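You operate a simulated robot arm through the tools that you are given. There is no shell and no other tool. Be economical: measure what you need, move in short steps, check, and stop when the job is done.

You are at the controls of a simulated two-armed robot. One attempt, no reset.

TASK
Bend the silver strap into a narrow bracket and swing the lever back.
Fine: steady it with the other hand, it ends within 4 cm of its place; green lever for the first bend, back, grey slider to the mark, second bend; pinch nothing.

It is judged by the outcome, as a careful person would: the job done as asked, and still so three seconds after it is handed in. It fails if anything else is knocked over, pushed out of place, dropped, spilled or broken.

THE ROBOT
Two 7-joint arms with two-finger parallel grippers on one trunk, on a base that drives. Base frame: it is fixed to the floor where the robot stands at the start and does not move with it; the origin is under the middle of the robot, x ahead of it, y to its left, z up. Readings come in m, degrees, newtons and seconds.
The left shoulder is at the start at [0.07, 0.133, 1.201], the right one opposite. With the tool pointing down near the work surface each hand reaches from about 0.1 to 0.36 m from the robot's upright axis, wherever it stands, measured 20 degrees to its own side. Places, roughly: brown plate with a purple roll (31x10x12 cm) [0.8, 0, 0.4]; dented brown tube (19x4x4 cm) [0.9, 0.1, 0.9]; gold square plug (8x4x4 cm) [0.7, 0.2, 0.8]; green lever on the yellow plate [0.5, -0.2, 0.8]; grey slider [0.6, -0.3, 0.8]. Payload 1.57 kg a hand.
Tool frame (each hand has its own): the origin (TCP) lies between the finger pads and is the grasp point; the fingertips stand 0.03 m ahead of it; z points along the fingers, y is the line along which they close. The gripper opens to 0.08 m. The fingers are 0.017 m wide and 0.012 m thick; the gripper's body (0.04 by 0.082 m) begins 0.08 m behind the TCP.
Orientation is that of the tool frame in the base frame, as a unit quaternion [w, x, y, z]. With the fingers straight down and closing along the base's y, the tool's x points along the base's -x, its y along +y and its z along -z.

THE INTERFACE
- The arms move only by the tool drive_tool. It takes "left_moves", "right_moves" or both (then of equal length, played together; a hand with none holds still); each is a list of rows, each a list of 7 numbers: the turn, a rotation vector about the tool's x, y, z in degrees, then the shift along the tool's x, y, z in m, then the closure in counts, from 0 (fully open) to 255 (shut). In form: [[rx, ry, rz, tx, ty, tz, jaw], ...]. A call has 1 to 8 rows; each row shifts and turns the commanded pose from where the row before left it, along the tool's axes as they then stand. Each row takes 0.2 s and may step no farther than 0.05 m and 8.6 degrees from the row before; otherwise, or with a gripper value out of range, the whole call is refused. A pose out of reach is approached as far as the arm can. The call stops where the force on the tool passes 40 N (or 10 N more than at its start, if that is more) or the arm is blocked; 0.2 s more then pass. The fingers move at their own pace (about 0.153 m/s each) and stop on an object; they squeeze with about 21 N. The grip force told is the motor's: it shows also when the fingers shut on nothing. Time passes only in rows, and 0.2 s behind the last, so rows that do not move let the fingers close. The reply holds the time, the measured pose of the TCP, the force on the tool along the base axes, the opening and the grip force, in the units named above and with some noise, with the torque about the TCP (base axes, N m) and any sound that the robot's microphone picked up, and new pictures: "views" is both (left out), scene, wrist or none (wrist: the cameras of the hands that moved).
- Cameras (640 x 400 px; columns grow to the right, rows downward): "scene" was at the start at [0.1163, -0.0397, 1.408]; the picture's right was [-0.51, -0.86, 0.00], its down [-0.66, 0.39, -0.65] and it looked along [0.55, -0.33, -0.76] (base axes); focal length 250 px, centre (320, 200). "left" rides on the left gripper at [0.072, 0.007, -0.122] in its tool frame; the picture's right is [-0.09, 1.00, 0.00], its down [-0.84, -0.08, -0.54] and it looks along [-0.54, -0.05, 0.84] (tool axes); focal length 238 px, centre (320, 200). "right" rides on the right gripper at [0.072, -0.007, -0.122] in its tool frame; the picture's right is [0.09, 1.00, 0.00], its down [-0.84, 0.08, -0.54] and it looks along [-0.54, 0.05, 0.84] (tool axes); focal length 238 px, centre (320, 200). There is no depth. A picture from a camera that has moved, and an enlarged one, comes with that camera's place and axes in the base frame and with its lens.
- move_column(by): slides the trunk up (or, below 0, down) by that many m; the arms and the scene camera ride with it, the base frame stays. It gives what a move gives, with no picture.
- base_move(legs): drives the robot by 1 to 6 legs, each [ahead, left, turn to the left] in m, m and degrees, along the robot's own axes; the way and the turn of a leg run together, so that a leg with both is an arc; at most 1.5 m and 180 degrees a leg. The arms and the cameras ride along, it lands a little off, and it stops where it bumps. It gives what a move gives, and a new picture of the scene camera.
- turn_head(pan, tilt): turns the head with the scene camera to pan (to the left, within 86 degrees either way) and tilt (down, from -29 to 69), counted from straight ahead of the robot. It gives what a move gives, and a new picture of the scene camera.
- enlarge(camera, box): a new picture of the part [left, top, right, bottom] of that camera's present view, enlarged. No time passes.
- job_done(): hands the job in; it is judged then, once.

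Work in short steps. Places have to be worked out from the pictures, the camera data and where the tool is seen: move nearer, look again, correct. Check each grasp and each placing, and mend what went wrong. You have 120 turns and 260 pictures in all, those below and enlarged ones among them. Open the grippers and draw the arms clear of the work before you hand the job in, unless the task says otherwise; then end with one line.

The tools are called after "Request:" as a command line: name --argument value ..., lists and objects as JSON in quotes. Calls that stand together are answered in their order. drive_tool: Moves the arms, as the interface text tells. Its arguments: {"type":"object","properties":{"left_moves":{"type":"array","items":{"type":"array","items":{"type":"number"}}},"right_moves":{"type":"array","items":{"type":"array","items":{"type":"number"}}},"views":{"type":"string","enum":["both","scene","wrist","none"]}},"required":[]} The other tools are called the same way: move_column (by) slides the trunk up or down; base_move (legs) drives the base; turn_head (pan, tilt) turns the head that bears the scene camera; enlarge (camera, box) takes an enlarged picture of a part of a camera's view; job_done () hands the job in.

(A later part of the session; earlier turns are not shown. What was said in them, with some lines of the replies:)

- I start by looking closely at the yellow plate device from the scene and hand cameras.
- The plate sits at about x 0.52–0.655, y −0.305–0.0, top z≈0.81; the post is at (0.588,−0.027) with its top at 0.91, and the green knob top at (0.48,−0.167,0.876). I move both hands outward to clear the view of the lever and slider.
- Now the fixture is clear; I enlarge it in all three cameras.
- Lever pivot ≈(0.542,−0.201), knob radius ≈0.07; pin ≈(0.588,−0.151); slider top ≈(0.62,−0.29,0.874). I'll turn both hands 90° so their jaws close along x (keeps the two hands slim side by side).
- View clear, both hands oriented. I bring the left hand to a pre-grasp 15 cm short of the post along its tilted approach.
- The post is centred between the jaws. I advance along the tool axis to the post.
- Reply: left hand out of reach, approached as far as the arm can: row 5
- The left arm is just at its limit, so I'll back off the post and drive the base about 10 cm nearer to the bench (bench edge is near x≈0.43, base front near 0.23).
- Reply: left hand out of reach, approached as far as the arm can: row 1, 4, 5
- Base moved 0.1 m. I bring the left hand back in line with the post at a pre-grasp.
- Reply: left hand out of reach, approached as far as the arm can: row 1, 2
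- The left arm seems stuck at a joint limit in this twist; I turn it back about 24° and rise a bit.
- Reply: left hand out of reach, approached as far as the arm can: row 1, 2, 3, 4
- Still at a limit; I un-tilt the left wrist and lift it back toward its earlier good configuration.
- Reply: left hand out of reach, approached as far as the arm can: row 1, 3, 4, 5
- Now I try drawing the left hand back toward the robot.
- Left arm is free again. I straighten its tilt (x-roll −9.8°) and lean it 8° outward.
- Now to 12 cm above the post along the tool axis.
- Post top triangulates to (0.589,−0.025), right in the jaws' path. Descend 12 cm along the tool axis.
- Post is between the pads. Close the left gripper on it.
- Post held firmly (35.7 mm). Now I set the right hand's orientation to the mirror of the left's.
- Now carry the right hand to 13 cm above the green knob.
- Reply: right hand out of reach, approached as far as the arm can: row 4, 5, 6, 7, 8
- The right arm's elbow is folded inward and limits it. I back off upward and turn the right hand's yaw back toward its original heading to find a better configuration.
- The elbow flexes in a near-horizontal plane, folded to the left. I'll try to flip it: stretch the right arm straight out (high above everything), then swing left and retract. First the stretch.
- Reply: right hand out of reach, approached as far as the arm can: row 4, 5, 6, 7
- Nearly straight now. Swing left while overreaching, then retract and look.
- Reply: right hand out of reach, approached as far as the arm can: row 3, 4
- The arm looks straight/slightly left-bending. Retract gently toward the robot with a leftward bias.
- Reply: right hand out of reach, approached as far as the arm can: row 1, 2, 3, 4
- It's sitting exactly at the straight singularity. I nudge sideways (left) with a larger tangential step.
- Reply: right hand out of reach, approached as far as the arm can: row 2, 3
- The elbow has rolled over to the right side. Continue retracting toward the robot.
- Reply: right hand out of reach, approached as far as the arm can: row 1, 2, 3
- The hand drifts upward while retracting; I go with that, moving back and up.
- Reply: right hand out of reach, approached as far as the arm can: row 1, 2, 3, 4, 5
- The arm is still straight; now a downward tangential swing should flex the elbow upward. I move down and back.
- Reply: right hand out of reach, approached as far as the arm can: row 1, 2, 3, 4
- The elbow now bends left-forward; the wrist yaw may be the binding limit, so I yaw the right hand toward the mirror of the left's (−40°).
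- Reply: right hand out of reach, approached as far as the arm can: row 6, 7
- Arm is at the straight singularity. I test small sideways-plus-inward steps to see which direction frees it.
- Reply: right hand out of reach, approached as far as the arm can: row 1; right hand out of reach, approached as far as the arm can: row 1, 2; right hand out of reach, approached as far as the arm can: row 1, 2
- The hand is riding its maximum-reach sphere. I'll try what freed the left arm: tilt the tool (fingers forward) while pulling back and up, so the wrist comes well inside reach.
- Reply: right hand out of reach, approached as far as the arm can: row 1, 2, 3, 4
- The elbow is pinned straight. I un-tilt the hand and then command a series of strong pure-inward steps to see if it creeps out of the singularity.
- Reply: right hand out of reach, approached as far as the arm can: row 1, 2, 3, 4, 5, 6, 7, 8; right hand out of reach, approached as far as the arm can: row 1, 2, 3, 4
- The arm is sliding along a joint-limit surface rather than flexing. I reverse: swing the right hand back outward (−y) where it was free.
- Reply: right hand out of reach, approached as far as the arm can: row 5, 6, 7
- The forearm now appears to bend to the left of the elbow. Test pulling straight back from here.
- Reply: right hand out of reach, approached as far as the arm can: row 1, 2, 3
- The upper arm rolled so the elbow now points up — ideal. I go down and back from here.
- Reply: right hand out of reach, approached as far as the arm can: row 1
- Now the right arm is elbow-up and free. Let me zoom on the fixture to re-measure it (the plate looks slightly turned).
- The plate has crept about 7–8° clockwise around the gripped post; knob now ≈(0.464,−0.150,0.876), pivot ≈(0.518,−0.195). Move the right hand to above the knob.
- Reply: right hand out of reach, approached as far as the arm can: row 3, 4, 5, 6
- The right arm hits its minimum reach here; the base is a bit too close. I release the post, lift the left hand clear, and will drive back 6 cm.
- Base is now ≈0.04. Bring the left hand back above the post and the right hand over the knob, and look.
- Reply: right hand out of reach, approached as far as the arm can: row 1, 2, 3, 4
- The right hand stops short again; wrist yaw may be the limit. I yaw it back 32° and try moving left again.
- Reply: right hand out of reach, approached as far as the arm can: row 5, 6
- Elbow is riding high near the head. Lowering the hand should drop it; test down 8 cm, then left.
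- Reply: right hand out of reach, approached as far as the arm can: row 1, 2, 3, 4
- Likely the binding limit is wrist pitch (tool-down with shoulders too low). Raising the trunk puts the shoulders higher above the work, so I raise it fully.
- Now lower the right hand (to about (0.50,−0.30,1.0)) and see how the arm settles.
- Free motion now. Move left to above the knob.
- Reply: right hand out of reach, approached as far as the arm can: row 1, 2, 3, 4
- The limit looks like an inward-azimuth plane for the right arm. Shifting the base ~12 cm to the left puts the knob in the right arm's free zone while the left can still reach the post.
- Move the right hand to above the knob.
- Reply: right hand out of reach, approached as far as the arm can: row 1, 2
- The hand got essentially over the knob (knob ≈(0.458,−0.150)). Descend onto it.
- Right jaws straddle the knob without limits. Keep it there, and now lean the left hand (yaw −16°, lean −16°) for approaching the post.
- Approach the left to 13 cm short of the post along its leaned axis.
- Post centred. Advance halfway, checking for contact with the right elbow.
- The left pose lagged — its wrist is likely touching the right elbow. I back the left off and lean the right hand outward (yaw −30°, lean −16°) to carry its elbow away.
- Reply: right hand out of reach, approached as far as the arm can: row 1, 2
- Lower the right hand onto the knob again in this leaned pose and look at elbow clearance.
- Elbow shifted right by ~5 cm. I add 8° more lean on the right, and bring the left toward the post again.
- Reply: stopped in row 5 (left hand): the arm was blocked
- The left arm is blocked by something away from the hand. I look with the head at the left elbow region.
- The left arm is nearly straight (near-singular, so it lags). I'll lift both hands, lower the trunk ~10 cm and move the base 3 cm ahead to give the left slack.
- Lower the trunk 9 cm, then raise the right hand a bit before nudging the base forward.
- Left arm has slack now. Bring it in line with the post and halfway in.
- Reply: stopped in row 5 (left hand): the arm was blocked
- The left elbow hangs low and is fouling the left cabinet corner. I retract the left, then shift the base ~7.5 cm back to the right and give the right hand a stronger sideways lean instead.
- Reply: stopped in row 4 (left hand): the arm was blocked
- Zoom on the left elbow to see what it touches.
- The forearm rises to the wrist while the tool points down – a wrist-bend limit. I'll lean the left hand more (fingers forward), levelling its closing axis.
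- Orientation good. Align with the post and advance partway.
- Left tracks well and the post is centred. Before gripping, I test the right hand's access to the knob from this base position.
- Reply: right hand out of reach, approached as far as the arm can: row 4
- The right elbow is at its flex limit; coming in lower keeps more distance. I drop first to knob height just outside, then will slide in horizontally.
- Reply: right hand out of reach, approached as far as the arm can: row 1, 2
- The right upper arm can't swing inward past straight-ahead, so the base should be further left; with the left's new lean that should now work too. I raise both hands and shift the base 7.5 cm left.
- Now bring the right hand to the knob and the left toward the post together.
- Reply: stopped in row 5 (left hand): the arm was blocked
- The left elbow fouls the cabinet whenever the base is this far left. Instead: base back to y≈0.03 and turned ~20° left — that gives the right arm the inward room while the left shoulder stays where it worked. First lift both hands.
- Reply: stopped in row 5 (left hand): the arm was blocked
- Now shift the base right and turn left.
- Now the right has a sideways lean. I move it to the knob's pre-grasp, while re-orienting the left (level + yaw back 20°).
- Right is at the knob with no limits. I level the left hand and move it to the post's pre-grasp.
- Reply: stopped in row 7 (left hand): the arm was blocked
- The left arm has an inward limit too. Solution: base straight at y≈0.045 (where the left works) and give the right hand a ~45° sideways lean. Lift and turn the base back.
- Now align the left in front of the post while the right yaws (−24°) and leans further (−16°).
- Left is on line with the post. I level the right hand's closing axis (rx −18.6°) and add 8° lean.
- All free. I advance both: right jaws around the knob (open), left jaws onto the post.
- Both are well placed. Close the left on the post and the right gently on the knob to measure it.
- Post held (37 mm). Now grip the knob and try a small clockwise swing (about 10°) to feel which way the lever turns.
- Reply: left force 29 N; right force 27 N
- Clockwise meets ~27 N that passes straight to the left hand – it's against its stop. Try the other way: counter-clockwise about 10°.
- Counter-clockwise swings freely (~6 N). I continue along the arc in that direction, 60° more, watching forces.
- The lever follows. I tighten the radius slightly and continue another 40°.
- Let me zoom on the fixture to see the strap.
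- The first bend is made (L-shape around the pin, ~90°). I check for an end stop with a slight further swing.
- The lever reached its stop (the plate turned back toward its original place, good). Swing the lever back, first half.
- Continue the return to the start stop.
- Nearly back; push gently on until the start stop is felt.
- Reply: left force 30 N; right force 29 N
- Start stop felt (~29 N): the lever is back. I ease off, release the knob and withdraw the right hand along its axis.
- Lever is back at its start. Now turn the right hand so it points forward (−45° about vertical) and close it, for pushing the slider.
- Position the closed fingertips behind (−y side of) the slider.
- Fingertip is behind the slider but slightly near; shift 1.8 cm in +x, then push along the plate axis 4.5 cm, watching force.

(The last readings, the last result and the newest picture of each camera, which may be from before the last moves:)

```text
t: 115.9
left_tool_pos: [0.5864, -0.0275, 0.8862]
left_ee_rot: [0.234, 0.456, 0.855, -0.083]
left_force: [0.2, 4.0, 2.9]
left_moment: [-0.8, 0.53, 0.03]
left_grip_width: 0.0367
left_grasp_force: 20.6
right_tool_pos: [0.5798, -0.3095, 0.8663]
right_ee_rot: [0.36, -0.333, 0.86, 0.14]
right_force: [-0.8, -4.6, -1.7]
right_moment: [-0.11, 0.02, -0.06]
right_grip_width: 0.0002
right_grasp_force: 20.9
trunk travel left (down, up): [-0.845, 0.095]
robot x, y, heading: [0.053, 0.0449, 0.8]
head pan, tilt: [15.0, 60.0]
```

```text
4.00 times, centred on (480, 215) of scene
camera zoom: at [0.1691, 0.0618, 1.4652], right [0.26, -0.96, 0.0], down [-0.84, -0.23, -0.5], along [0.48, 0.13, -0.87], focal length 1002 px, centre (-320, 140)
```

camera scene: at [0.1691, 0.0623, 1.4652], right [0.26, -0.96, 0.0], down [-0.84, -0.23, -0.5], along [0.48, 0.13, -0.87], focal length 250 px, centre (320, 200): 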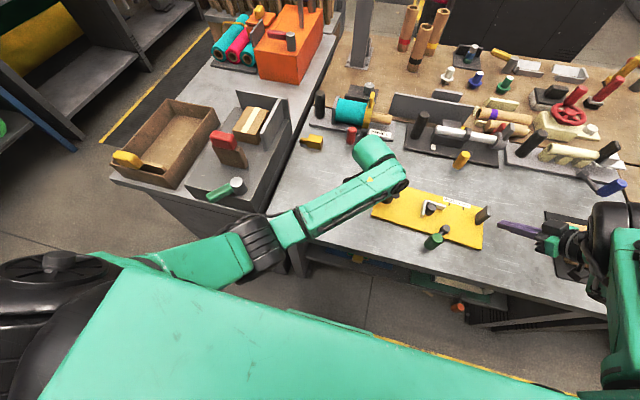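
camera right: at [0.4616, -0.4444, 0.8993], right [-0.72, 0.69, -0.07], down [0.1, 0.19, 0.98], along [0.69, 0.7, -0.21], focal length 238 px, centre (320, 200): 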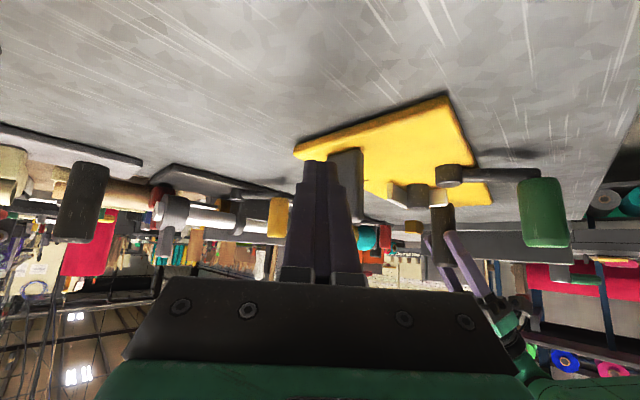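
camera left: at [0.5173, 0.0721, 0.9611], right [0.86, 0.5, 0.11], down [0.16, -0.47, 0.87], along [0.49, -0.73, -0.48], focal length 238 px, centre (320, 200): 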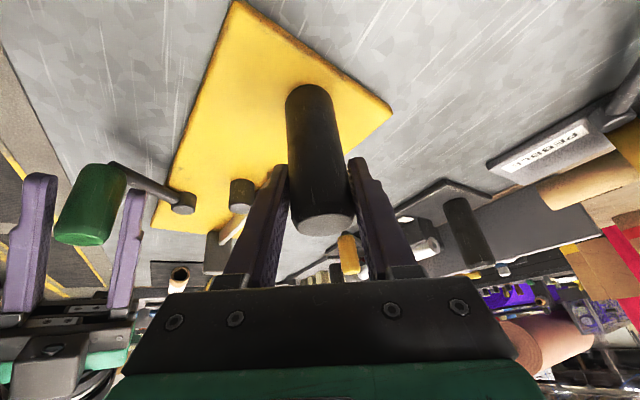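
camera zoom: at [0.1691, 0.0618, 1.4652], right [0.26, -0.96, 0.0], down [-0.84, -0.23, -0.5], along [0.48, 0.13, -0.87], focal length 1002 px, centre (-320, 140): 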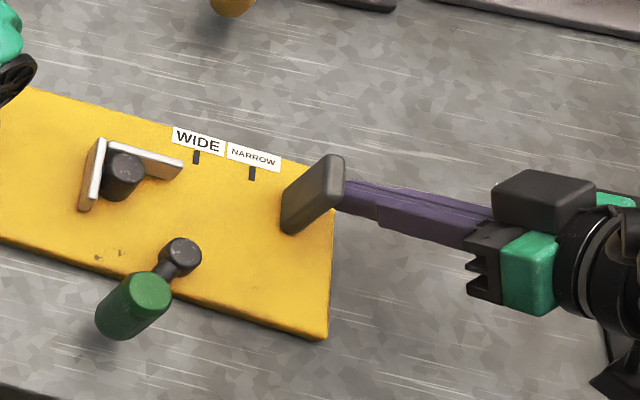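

Slider moves easily (≈5 N). Another 12.5 mm, then re-check.

Request:
drive_tool --right_moves '[[0, 0, 0, -0.0034, 0.004, 0.0034, 255], [0, 0, 0, -0.0034, 0.004, 0.0034, 255], [0, 0, 0, 0, 0, 0, 255]]' --views "none"

Request:
enlarge --camera "scene" --box '[416, 175, 496, 225]'

```text
t: 116.7
left_tool_pos: [0.5842, -0.0284, 0.8883]
left_ee_rot: [0.234, 0.456, 0.855, -0.083]
left_force: [0.9, 4.8, 1.2]
left_moment: [-0.7, 0.44, 0.13]
left_grip_width: 0.0364
left_grasp_force: 21.1
right_tool_pos: [0.5815, -0.2963, 0.8669]
right_ee_rot: [0.359, -0.334, 0.86, 0.139]
right_force: [-2.4, -4.5, -1.7]
right_moment: [-0.11, 0.05, 0.0]
right_grip_width: 0.0002
right_grasp_force: 20.7
trunk travel left (down, up): [-0.845, 0.095]
robot x, y, heading: [0.0531, 0.0435, 0.3]
head pan, tilt: [15.0, 60.0]
```

```text
8.00 times, centred on (456, 200) of scene
camera zoom: at [0.1691, 0.0624, 1.4652], right [0.26, -0.96, 0.0], down [-0.84, -0.23, -0.5], along [0.48, 0.13, -0.87], focal length 2004 px, centre (-768, 200)
```

zoom: 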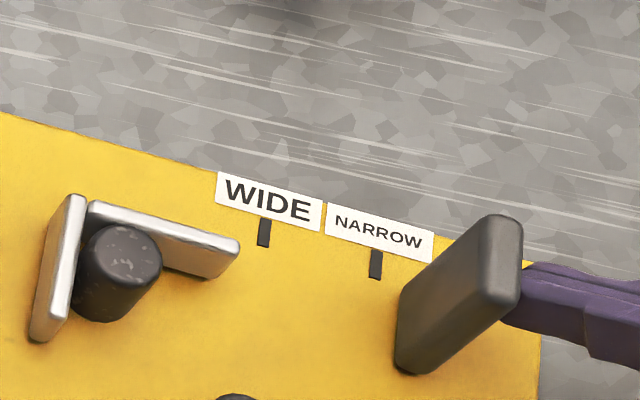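

The slider's near face is ~7 mm and its centre ~13 mm short of the NARROW tick. Push 11 mm more in small steps.

Request:
drive_tool --right_moves '[[0, 0, 0, -0.003, 0.0036, 0.003, 255], [0, 0, 0, -0.003, 0.0036, 0.003, 255], [0, 0, 0, 0, 0, 0, 255]]' --views "none"

Request:
enlarge --camera "scene" --box '[416, 175, 496, 225]'

```text
t: 117.5
left_tool_pos: [0.5853, -0.028, 0.8874]
left_ee_rot: [0.235, 0.456, 0.854, -0.084]
left_force: [0.9, 5.3, 1.8]
left_moment: [-0.56, 0.45, 0.07]
left_grip_width: 0.0369
left_grasp_force: 21.5
right_tool_pos: [0.584, -0.2845, 0.8673]
right_ee_rot: [0.361, -0.334, 0.86, 0.139]
right_force: [-2.0, -4.2, -2.2]
right_moment: [-0.07, 0.04, -0.01]
right_grip_width: 0.0001
right_grasp_force: 21.1
trunk travel left (down, up): [-0.845, 0.095]
robot x, y, heading: [0.0523, 0.0462, 0.2]
head pan, tilt: [15.0, 60.0]
```

```text
8.00 times, centred on (456, 200) of scene
camera zoom: at [0.1691, 0.0627, 1.4652], right [0.26, -0.96, 0.0], down [-0.84, -0.23, -0.5], along [0.48, 0.13, -0.87], focal length 2004 px, centre (-768, 200)
```

zoom: 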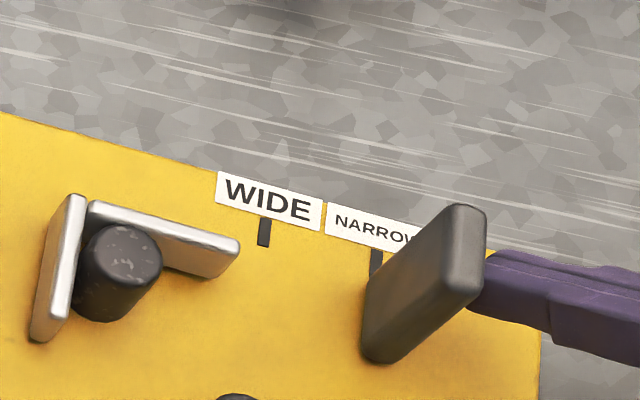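

The slider now covers the tick: face slightly past, centre ~3 mm short. Push 2.5 mm more, then back the hand off.

Request:
drive_tool --right_moves '[[0, 0, 0, -0.0014, 0.0016, 0.0014, 255], [0, 0, 0, 0, 0, 0, 255], [0, 0, 0, 0.0068, -0.0081, -0.0068, 255], [0, 0, 0, 0.0136, -0.0162, -0.0136, 255], [0, 0, 0, 0, 0, -0.04, 255], [0, 0, 0, 0, 0, -0.04, 255], [0, 0, 0, 0, 0, 0, 255]]' --views "none"

Request:
enlarge --camera "scene" --box '[416, 175, 496, 225]'

Request:
enlarge --camera "right" --box '[220, 40, 480, 200]'

```text
t: 119.1
left_tool_pos: [0.5849, -0.0289, 0.8866]
left_ee_rot: [0.234, 0.456, 0.854, -0.085]
left_force: [-0.6, -1.5, 1.5]
left_moment: [-0.89, 0.59, 0.19]
left_grip_width: 0.0365
left_grasp_force: 21.6
right_tool_pos: [0.534, -0.3612, 0.9247]
right_ee_rot: [0.361, -0.335, 0.859, 0.14]
right_force: [-1.3, -0.8, -0.1]
right_moment: [-0.01, -0.01, 0.02]
right_grip_width: 0.0002
right_grasp_force: 21.1
trunk travel left (down, up): [-0.845, 0.095]
robot x, y, heading: [0.054, 0.0457, 0.3]
head pan, tilt: [15.0, 60.0]
```

```text
8.00 times, centred on (456, 200) of scene
camera zoom: at [0.1694, 0.062, 1.4652], right [0.26, -0.96, 0.0], down [-0.84, -0.23, -0.5], along [0.48, 0.13, -0.87], focal length 2004 px, centre (-768, 200)
```

zoom: 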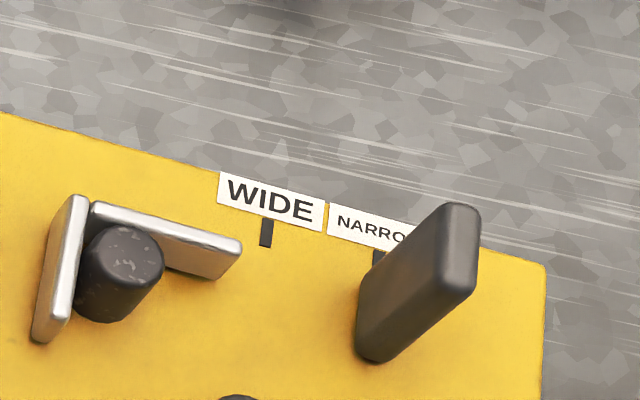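

```text
2.46 times, centred on (350, 120) of right
camera zoom: at [0.4371, -0.4583, 0.9579], right [-0.72, 0.69, -0.07], down [0.1, 0.19, 0.98], along [0.69, 0.7, -0.2], focal length 587 px, centre (246, 397)
```

zoom: 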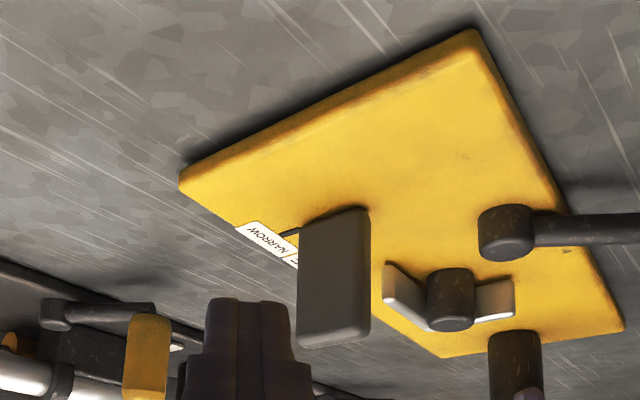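

From the hand camera the NARROW tick lines up with the middle of the slider. Now bring the right hand back toward the knob: move, reopen and rotate back.

Request:
drive_tool --right_moves '[[0, 0, 0, -0.006, 0, -0.04, 255], [0, 0, 0, -0.008, 0.036, -0.003, 255], [0, 0, 0, -0.008, 0.036, -0.003, 255], [0, 0, 0, -0.008, 0.036, -0.003, 255], [0, 0, 0, 0, 0, 0, 255]]' --views "none"

Request:
drive_tool --right_moves '[[-5.33, 0, -5.25, 0, 0, 0, 0], [-5.33, 0, -5.25, 0, 0, 0, 0], [-5.33, 0, -5.25, 0, 0, 0, 0], [-5.33, 0, -5.25, 0, 0, 0, 0], [-5.33, 0, -5.25, 0, 0, 0, 0], [-5.33, 0, -5.25, 0, 0, 0, 0], [0, 0, 0, 0, 0, 0, 0]]' --views "both"

```text
t: 120.3
left_tool_pos: [0.5857, -0.0273, 0.8872]
left_ee_rot: [0.234, 0.455, 0.855, -0.083]
left_force: [-1.0, 0.6, 1.9]
left_moment: [-0.76, 0.66, -0.02]
left_grip_width: 0.0366
left_grasp_force: 20.6
right_tool_pos: [0.4534, -0.29, 0.9797]
right_ee_rot: [0.361, -0.334, 0.859, 0.14]
right_force: [0.0, -0.1, 0.1]
right_moment: [0.0, 0.0, 0.01]
right_grip_width: 0.0002
right_grasp_force: 20.4
trunk travel left (down, up): [-0.845, 0.095]
robot x, y, heading: [0.0574, 0.0468, 0.3]
head pan, tilt: [15.0, 60.0]
```

```text
t: 121.9
left_tool_pos: [0.5856, -0.0263, 0.8884]
left_ee_rot: [0.234, 0.455, 0.855, -0.084]
left_force: [0.2, 1.2, 1.9]
left_moment: [-0.42, 0.61, -0.02]
left_grip_width: 0.0368
left_grasp_force: 20.6
right_tool_pos: [0.4548, -0.2878, 0.9786]
right_ee_rot: [0.279, -0.637, 0.667, 0.267]
right_force: [-0.5, 0.2, -0.6]
right_moment: [0.01, 0.01, -0.03]
right_grip_width: 0.0801
right_grasp_force: 0.0
trunk travel left (down, up): [-0.845, 0.095]
robot x, y, heading: [0.0558, 0.0472, 0.6]
head pan, tilt: [15.0, 60.0]
camera scene: at [0.1691, 0.0625, 1.4652], right [0.26, -0.96, 0.0], down [-0.84, -0.23, -0.5], along [0.48, 0.13, -0.87], focal length 250 px, centre (320, 200)
camera right: at [0.4541, -0.4253, 1.0133], right [-1.0, -0.02, -0.07], down [-0.07, 0.2, 0.98], along [-0.01, 0.98, -0.21], focal length 238 px, centre (320, 200)
```

scene: 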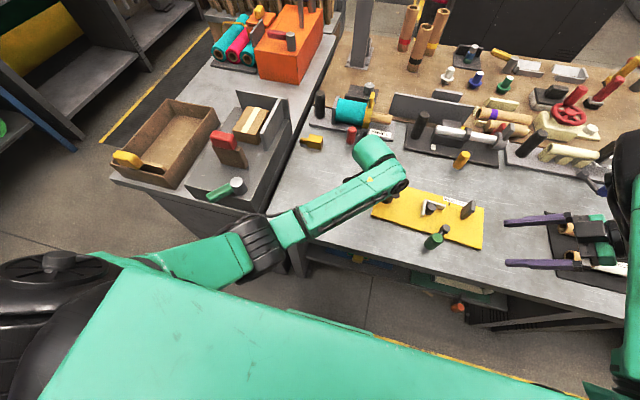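
right: 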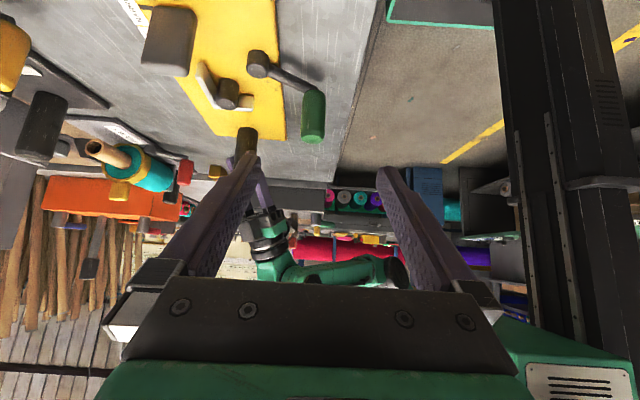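

Knob ≈(0.464,−0.157). Approach it along the tool axis.

Request:
drive_tool --right_moves '[[0, 0, 0, -0.0028, -0.0006, 0.034, 0], [0, 0, 0, -0.0028, -0.0006, 0.034, 0], [0, 0, 0, -0.0028, -0.0006, 0.034, 0], [0, 0, 0, -0.0028, -0.0006, 0.034, 0], [0, 0, 0, -0.0028, -0.0006, 0.034, 0], [0, 0, 0, 0, 0, 0, 0]]' --views "wrist"

```text
t: 123.3
left_tool_pos: [0.586, -0.027, 0.8875]
left_ee_rot: [0.235, 0.456, 0.855, -0.084]
left_force: [0.6, 0.9, 1.6]
left_moment: [-0.68, 0.56, -0.06]
left_grip_width: 0.0366
left_grasp_force: 21.5
right_tool_pos: [0.4626, -0.1584, 0.871]
right_ee_rot: [0.279, -0.637, 0.668, 0.266]
right_force: [0.3, -0.2, -0.3]
right_moment: [0.0, 0.0, 0.02]
right_grip_width: 0.08
right_grasp_force: 0.0
trunk travel left (down, up): [-0.845, 0.095]
robot x, y, heading: [0.0588, 0.0452, 0.1]
head pan, tilt: [15.0, 60.0]
camera right: at [0.4629, -0.296, 0.9049], right [-1.0, -0.02, -0.07], down [-0.07, 0.2, 0.98], along [0.0, 0.98, -0.21], focal length 238 px, centre (320, 200)
```

right: 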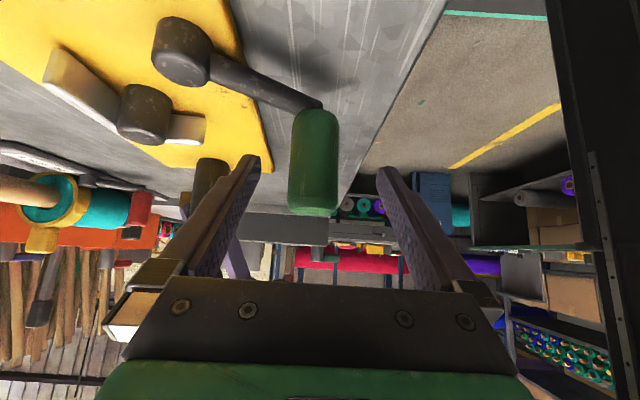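

Grip the knob and start the second swing.

Request:
drive_tool --right_moves '[[0, 0, 0, 0, 0, 0, 150], [0, 0, 0, 0, 0, 0, 230], [0, 0, 0, 0, 0, 0, 230], [0, 0, 0, 0.0072, 0.005, -0.0078, 230], [0, 0, 0, 0.0079, 0.003, -0.0083, 230], [0, 0, 0, 0.0083, 0.001, -0.0086, 230], [0, 0, 0, 0.0085, -0.001, -0.0087, 230], [0, 0, 0, 0, 0, 0, 230]]' --views "none"

Request:
enlarge --camera "scene" --box '[360, 175, 520, 275]'

```text
t: 125.1
left_tool_pos: [0.5856, -0.0269, 0.8875]
left_ee_rot: [0.233, 0.456, 0.855, -0.082]
left_force: [1.1, -5.5, -5.4]
left_moment: [-1.1, 0.29, 0.12]
left_grip_width: 0.0364
left_grasp_force: 21.5
right_tool_pos: [0.4531, -0.2029, 0.8701]
right_ee_rot: [0.281, -0.636, 0.667, 0.266]
right_force: [-4.7, 4.8, 9.9]
right_moment: [0.54, -0.44, 0.2]
right_grip_width: 0.0295
right_grasp_force: 21.2
trunk travel left (down, up): [-0.845, 0.095]
robot x, y, heading: [0.0534, 0.0435, 0.3]
head pan, tilt: [15.0, 60.0]
```

```text
4.00 times, centred on (440, 225) of scene
camera zoom: at [0.1678, 0.0628, 1.4654], right [0.26, -0.96, 0.0], down [-0.83, -0.23, -0.5], along [0.48, 0.13, -0.87], focal length 1002 px, centre (-160, 100)
```

zoom: 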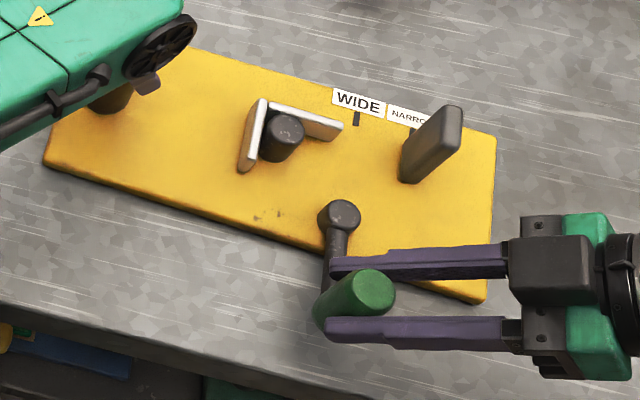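

Lever follows, plate steady. Continue to the end stop.

Request:
drive_tool --right_moves '[[0, 0, 0, 0.0085, -0.0027, -0.0085, 230], [0, 0, 0, 0.0082, -0.0047, -0.0081, 230], [0, 0, 0, 0.0077, -0.0066, -0.0074, 230], [0, 0, 0, 0.0068, -0.0082, -0.0064, 230], [0, 0, 0, 0, 0, 0, 230]]' --views "none"

Request:
enlarge --camera "scene" --box '[360, 175, 520, 275]'

```text
t: 126.3
left_tool_pos: [0.5849, -0.0263, 0.8865]
left_ee_rot: [0.235, 0.456, 0.854, -0.084]
left_force: [1.7, -5.1, -1.4]
left_moment: [-0.71, 0.48, 0.28]
left_grip_width: 0.037
left_grasp_force: 21.0
right_tool_pos: [0.4736, -0.2473, 0.8693]
right_ee_rot: [0.28, -0.637, 0.667, 0.266]
right_force: [-3.3, 5.4, 5.4]
right_moment: [0.46, -0.4, 0.3]
right_grip_width: 0.0296
right_grasp_force: 20.3
trunk travel left (down, up): [-0.845, 0.095]
robot x, y, heading: [0.0547, 0.0465, 0.4]
head pan, tilt: [15.0, 60.0]
```

```text
4.00 times, centred on (440, 225) of scene
camera zoom: at [0.1685, 0.0625, 1.4653], right [0.26, -0.96, 0.0], down [-0.83, -0.23, -0.5], along [0.48, 0.13, -0.87], focal length 1002 px, centre (-160, 100)
```

zoom: 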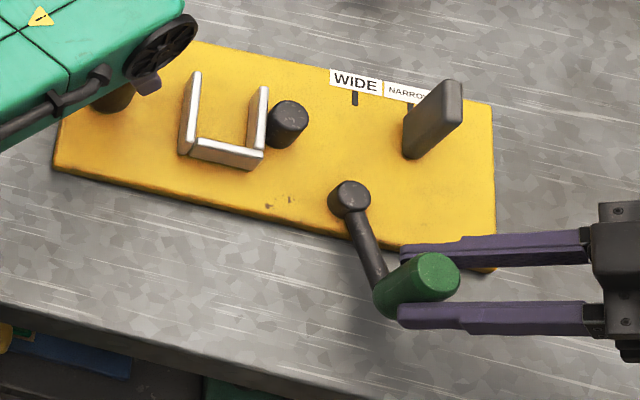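

The strap is now a U-bracket. A slight further push to be sure of the stop, then start the return.

Request:
drive_tool --right_moves '[[0, 0, 0, 0.004, -0.0055, -0.0037, 230], [0, 0, 0, 0.004, -0.0055, -0.0037, 230], [0, 0, 0, 0, 0, 0, 230]]' --views "none"

Request:
enlarge --camera "scene" --box '[360, 175, 520, 275]'

```text
t: 127.1
left_tool_pos: [0.5854, -0.0272, 0.8881]
left_ee_rot: [0.235, 0.456, 0.854, -0.083]
left_force: [3.4, 1.1, -2.0]
left_moment: [-0.82, 0.34, 0.38]
left_grip_width: 0.0372
left_grasp_force: 21.4
right_tool_pos: [0.4832, -0.2605, 0.8696]
right_ee_rot: [0.279, -0.637, 0.668, 0.265]
right_force: [-8.5, -1.1, 8.5]
right_moment: [0.37, -0.36, 0.27]
right_grip_width: 0.0293
right_grasp_force: 21.7
trunk travel left (down, up): [-0.845, 0.095]
robot x, y, heading: [0.0562, 0.0497, 0.4]
head pan, tilt: [15.0, 60.0]
```

```text
4.00 times, centred on (440, 225) of scene
camera zoom: at [0.1678, 0.0627, 1.4653], right [0.26, -0.96, 0.0], down [-0.83, -0.23, -0.5], along [0.48, 0.13, -0.87], focal length 1002 px, centre (-160, 100)
```

zoom: 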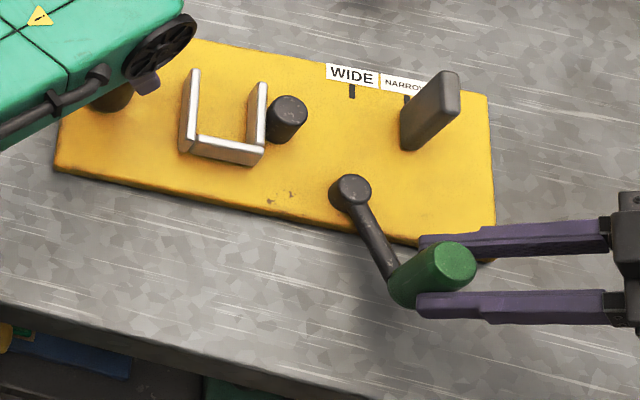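

U-bracket complete with parallel legs, plate back square. Swing the lever back now (first half).

Request:
drive_tool --right_moves '[[0, 0, 0, -0.0065, 0.009, 0.006, 230], [0, 0, 0, -0.0074, 0.0072, 0.0069, 230], [0, 0, 0, -0.0081, 0.0053, 0.0079, 230], [0, 0, 0, -0.0086, 0.0035, 0.0085, 230], [0, 0, 0, -0.0086, 0.0015, 0.0086, 230], [0, 0, 0, -0.0086, -0.0008, 0.0087, 230], [0, 0, 0, 0, 0, 0, 230]]' --views "none"

Request:
enlarge --camera "scene" --box '[360, 175, 520, 275]'

```text
t: 128.7
left_tool_pos: [0.5869, -0.0272, 0.8861]
left_ee_rot: [0.234, 0.457, 0.854, -0.086]
left_force: [1.0, 3.2, -1.8]
left_moment: [-0.32, 0.37, 0.04]
left_grip_width: 0.0367
left_grasp_force: 21.1
right_tool_pos: [0.4611, -0.1903, 0.8692]
right_ee_rot: [0.28, -0.637, 0.667, 0.267]
right_force: [-0.5, -2.8, 2.1]
right_moment: [-0.12, -0.42, -0.05]
right_grip_width: 0.0288
right_grasp_force: 21.0
trunk travel left (down, up): [-0.845, 0.095]
robot x, y, heading: [0.0583, 0.0429, 0.3]
head pan, tilt: [15.0, 60.0]
```

```text
4.00 times, centred on (440, 225) of scene
camera zoom: at [0.1699, 0.0628, 1.4651], right [0.26, -0.96, 0.0], down [-0.84, -0.23, -0.5], along [0.48, 0.13, -0.87], focal length 1002 px, centre (-160, 100)
```

zoom: 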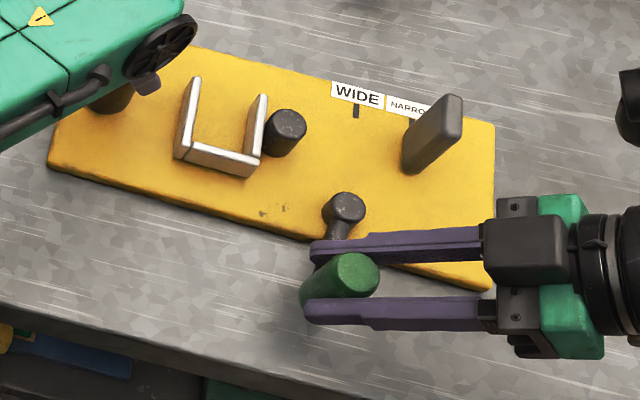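

Continue back to the start stop.

Request:
drive_tool --right_moves '[[0, 0, 0, -0.0083, -0.0017, 0.0086, 230], [0, 0, 0, -0.0079, -0.0037, 0.0083, 230], [0, 0, 0, -0.0072, -0.0056, 0.0078, 230], [0, 0, 0, -0.004, -0.0047, 0.0044, 230], [0, 0, 0, 0, 0, 0, 230]]' --views "none"

Request:
enlarge --camera "scene" --box '[360, 175, 520, 275]'

```text
t: 129.9
left_tool_pos: [0.5876, -0.0261, 0.8877]
left_ee_rot: [0.236, 0.456, 0.854, -0.083]
left_force: [19.7, 17.5, 3.8]
left_moment: [0.01, 0.7, 0.4]
left_grip_width: 0.0375
left_grasp_force: 20.9
right_tool_pos: [0.4786, -0.1518, 0.8686]
right_ee_rot: [0.278, -0.637, 0.668, 0.267]
right_force: [-18.1, -16.3, -2.0]
right_moment: [0.1, -0.37, -0.06]
right_grip_width: 0.0298
right_grasp_force: 21.1
trunk travel left (down, up): [-0.845, 0.095]
robot x, y, heading: [0.0562, 0.0444, 0.1]
head pan, tilt: [15.0, 60.0]
```

```text
4.00 times, centred on (440, 225) of scene
camera zoom: at [0.1695, 0.0626, 1.4651], right [0.27, -0.96, 0.0], down [-0.84, -0.23, -0.5], along [0.48, 0.13, -0.87], focal length 1002 px, centre (-160, 100)
```

zoom: 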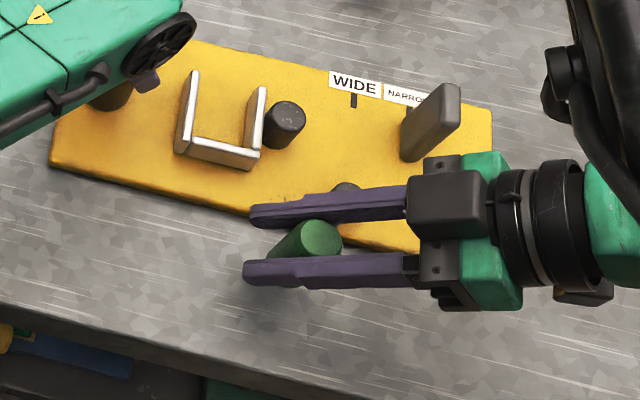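

At the start stop. A small nudge (+6 mm x, −5 mm y) through the knob squares the plate fully, then release.

Request:
drive_tool --right_moves '[[0, 0, 0, 0.0037, -0.0062, -0.0034, 230], [0, 0, 0, 0.002, -0.003, -0.002, 230], [0, 0, 0, 0, 0, 0, 230]]' --views "none"

Request:
enlarge --camera "scene" --box '[360, 175, 520, 275]'

```text
t: 130.7
left_tool_pos: [0.5855, -0.0261, 0.8875]
left_ee_rot: [0.234, 0.456, 0.855, -0.083]
left_force: [15.2, 16.3, 0.3]
left_moment: [-0.27, 0.53, 0.3]
left_grip_width: 0.0374
left_grasp_force: 21.8
right_tool_pos: [0.4868, -0.159, 0.8697]
right_ee_rot: [0.279, -0.637, 0.667, 0.267]
right_force: [-15.9, -14.8, -0.9]
right_moment: [0.23, -0.34, -0.12]
right_grip_width: 0.0292
right_grasp_force: 20.8
trunk travel left (down, up): [-0.845, 0.095]
robot x, y, heading: [0.0543, 0.0463, 0.2]
head pan, tilt: [15.0, 60.0]
```

```text
4.00 times, centred on (440, 225) of scene
camera zoom: at [0.1696, 0.0624, 1.4652], right [0.26, -0.96, 0.0], down [-0.84, -0.23, -0.5], along [0.48, 0.13, -0.87], focal length 1002 px, centre (-160, 100)
```

zoom: 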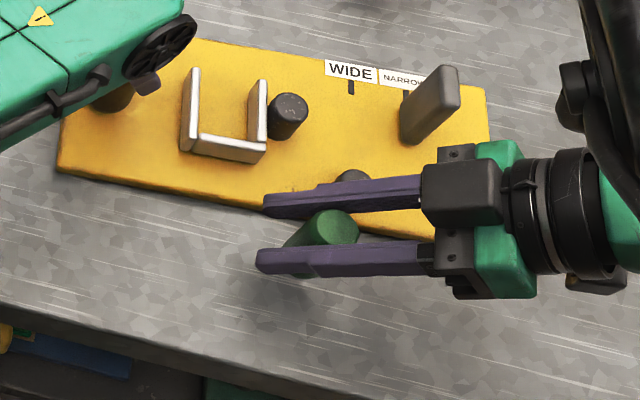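

Plate is square and in place. Ease off, open the right gripper and withdraw.

Request:
drive_tool --right_moves '[[0, 0, 0, 0.002, 0.0029, -0.0022, 230], [0, 0, 0, 0, 0, 0, 120], [0, 0, 0, 0, 0, 0, 0], [0, 0, 0, 0, 0, 0, 0], [0, 0, 0, 0, 0, -0.035, 0], [0, 0, 0, 0, 0, -0.035, 0], [0, 0, 0, 0, 0, -0.035, 0], [0, 0, 0, 0, 0, -0.035, 0]]' --views "none"

Request:
enlarge --camera "scene" --box '[360, 175, 520, 275]'

```text
t: 132.5
left_tool_pos: [0.5859, -0.0285, 0.8874]
left_ee_rot: [0.235, 0.456, 0.854, -0.083]
left_force: [-1.3, -3.1, 2.3]
left_moment: [-0.58, 0.58, 0.26]
left_grip_width: 0.0372
left_grasp_force: 21.0
right_tool_pos: [0.4799, -0.2623, 0.968]
right_ee_rot: [0.279, -0.637, 0.667, 0.267]
right_force: [-0.1, 0.2, -0.1]
right_moment: [-0.01, 0.0, -0.01]
right_grip_width: 0.0798
right_grasp_force: 0.1
trunk travel left (down, up): [-0.845, 0.095]
robot x, y, heading: [0.057, 0.0442, 0.4]
head pan, tilt: [15.0, 60.0]
```

```text
4.00 times, centred on (440, 225) of scene
camera zoom: at [0.1688, 0.0609, 1.4652], right [0.26, -0.96, 0.0], down [-0.83, -0.23, -0.5], along [0.48, 0.13, -0.87], focal length 1002 px, centre (-160, 100)
```

zoom: 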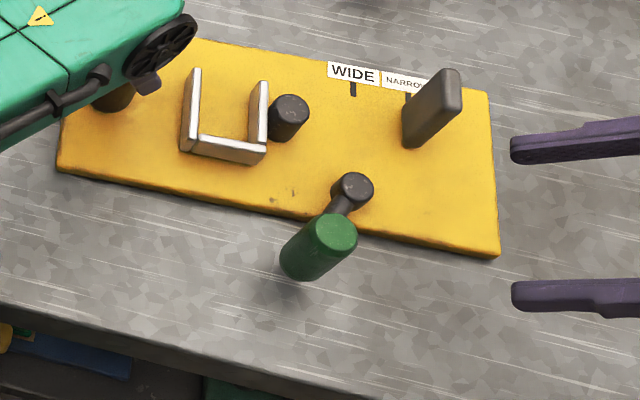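

Bracket done, lever back. Open the left and withdraw it along its axis; the right moves further out.

Request:
drive_tool --left_moves '[[0, 0, 0, 0, 0, 0, 120], [0, 0, 0, 0, 0, 0, 0], [0, 0, 0, 0, 0, 0, 0], [0, 0, 0, 0, 0, -0.02, 0], [0, 0, 0, 0, 0, -0.035, 0], [0, 0, 0, 0, 0, -0.04, 0], [0, 0, 0, 0, 0, -0.04, 0], [0, 0, 0, 0, 0, 0, 0]]' --right_moves '[[0, 0, 0, 0, 0, -0.03, 0], [0, 0, 0, 0, 0, -0.03, 0], [0, 0, 0, 0, 0, 0, 0], [0, 0, 0, 0, 0, 0, 0], [0, 0, 0, 0, 0, 0, 0], [0, 0, 0, 0, 0, 0, 0], [0, 0, 0, 0, 0, 0, 0], [0, 0, 0, 0, 0, 0, 0]]'

Request:
enlarge --camera "scene" --box '[360, 165, 520, 265]'

```text
t: 134.3
left_tool_pos: [0.5409, 0.0223, 1.0057]
left_ee_rot: [0.234, 0.456, 0.855, -0.083]
left_force: [0.2, 0.3, 0.7]
left_moment: [-0.04, 0.01, -0.01]
left_grip_width: 0.0799
left_grasp_force: 0.0
right_tool_pos: [0.4796, -0.3056, 1.0114]
right_ee_rot: [0.279, -0.637, 0.667, 0.267]
right_force: [-0.1, -1.5, -0.5]
right_moment: [-0.01, -0.02, 0.01]
right_grip_width: 0.0801
right_grasp_force: 0.1
trunk travel left (down, up): [-0.845, 0.095]
robot x, y, heading: [0.0561, 0.0448, 0.4]
head pan, tilt: [15.0, 60.0]
camera scene: at [0.1697, 0.0615, 1.4652], right [0.26, -0.96, 0.0], down [-0.84, -0.23, -0.5], along [0.48, 0.13, -0.87], focal length 250 px, centre (320, 200)
camera right: at [0.4786, -0.4435, 1.0455], right [-1.0, -0.02, -0.07], down [-0.07, 0.2, 0.98], along [0.0, 0.98, -0.2], focal length 238 px, centre (320, 200)
camera left: at [0.4732, 0.1205, 1.0802], right [0.86, 0.5, 0.11], down [0.16, -0.47, 0.87], along [0.49, -0.73, -0.48], focal length 238 px, centre (320, 200)
```

scene: 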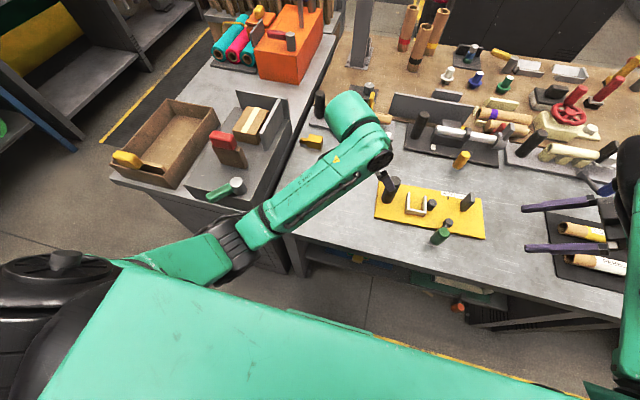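
right: 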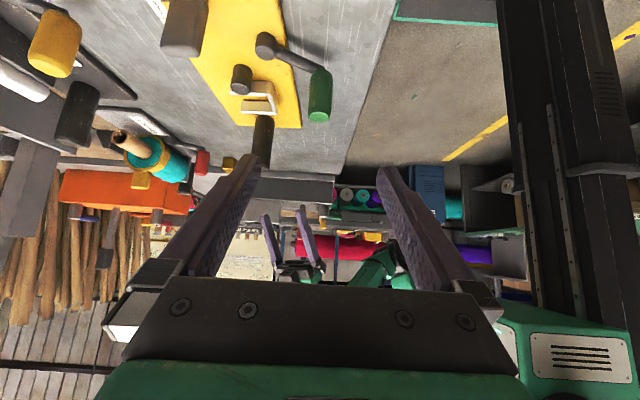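
left: 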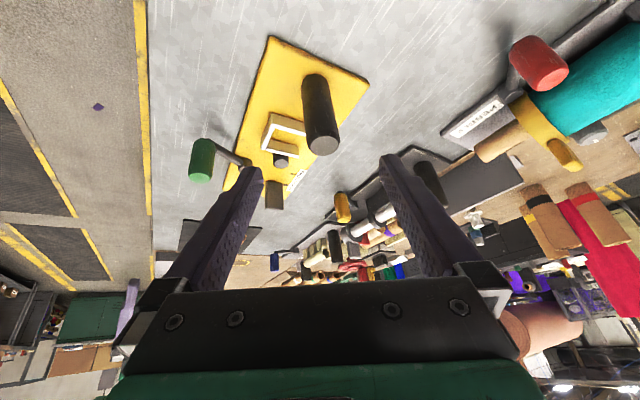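

```text
4.00 times, centred on (440, 215) of scene
camera zoom: at [0.1697, 0.0615, 1.4652], right [0.26, -0.96, 0.0], down [-0.84, -0.23, -0.5], along [0.48, 0.13, -0.87], focal length 1002 px, centre (-160, 140)
```

zoom: 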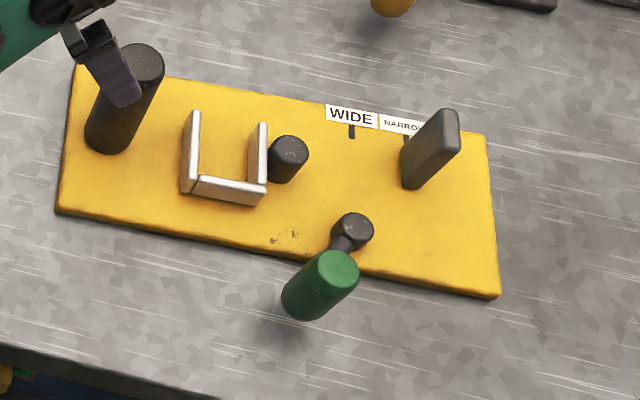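

All is well: U-bracket made, lever back, plate in place. One more retreat of both hands, then hand in.

Request:
drive_tool --left_moves '[[0, 0, 0, 0, 0, -0.04, 0], [0, 0, 0, 0, 0, -0.03, 0], [0, 0, 0, 0, 0, 0, 0]]' --right_moves '[[0, 0, 0, 0, 0, -0.03, 0], [0, 0, 0, 0, 0, -0.03, 0], [0, 0, 0, 0, 0, 0, 0]]' --views "scene"

```text
t: 135.1
left_tool_pos: [0.5188, 0.0447, 1.0685]
left_ee_rot: [0.234, 0.455, 0.855, -0.083]
left_force: [-0.4, -0.2, 0.0]
left_moment: [0.02, 0.01, 0.01]
left_grip_width: 0.0799
left_grasp_force: 0.1
right_tool_pos: [0.4769, -0.3465, 1.0526]
right_ee_rot: [0.278, -0.637, 0.667, 0.267]
right_force: [0.2, 0.2, -0.3]
right_moment: [-0.01, -0.01, 0.02]
right_grip_width: 0.0799
right_grasp_force: 0.0
trunk travel left (down, up): [-0.845, 0.095]
robot x, y, heading: [0.0578, 0.0464, 0.4]
head pan, tilt: [15.0, 60.0]
camera scene: at [0.1704, 0.0621, 1.4651], right [0.26, -0.96, 0.0], down [-0.84, -0.23, -0.5], along [0.48, 0.13, -0.87], focal length 250 px, centre (320, 200)
```

scene: 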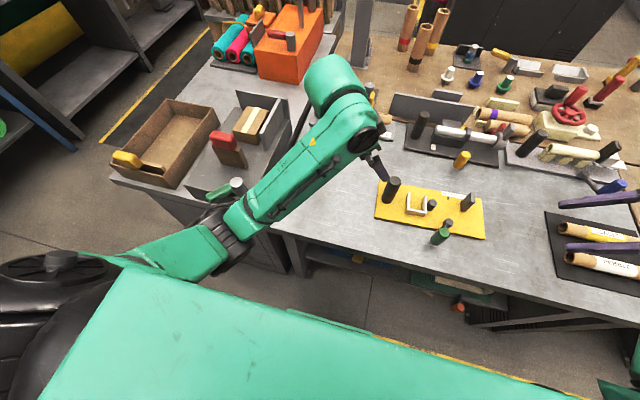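

Everything is in place and both hands are clear, so I hand the job in.

Request:
job_done

```text
The job is handed in.
```

The strap is bent into a narrow U-bracket, with the slider at the NARROW mark, the green lever swung back to its start stop, the plate back at about its original place, and both grippers open and clear.
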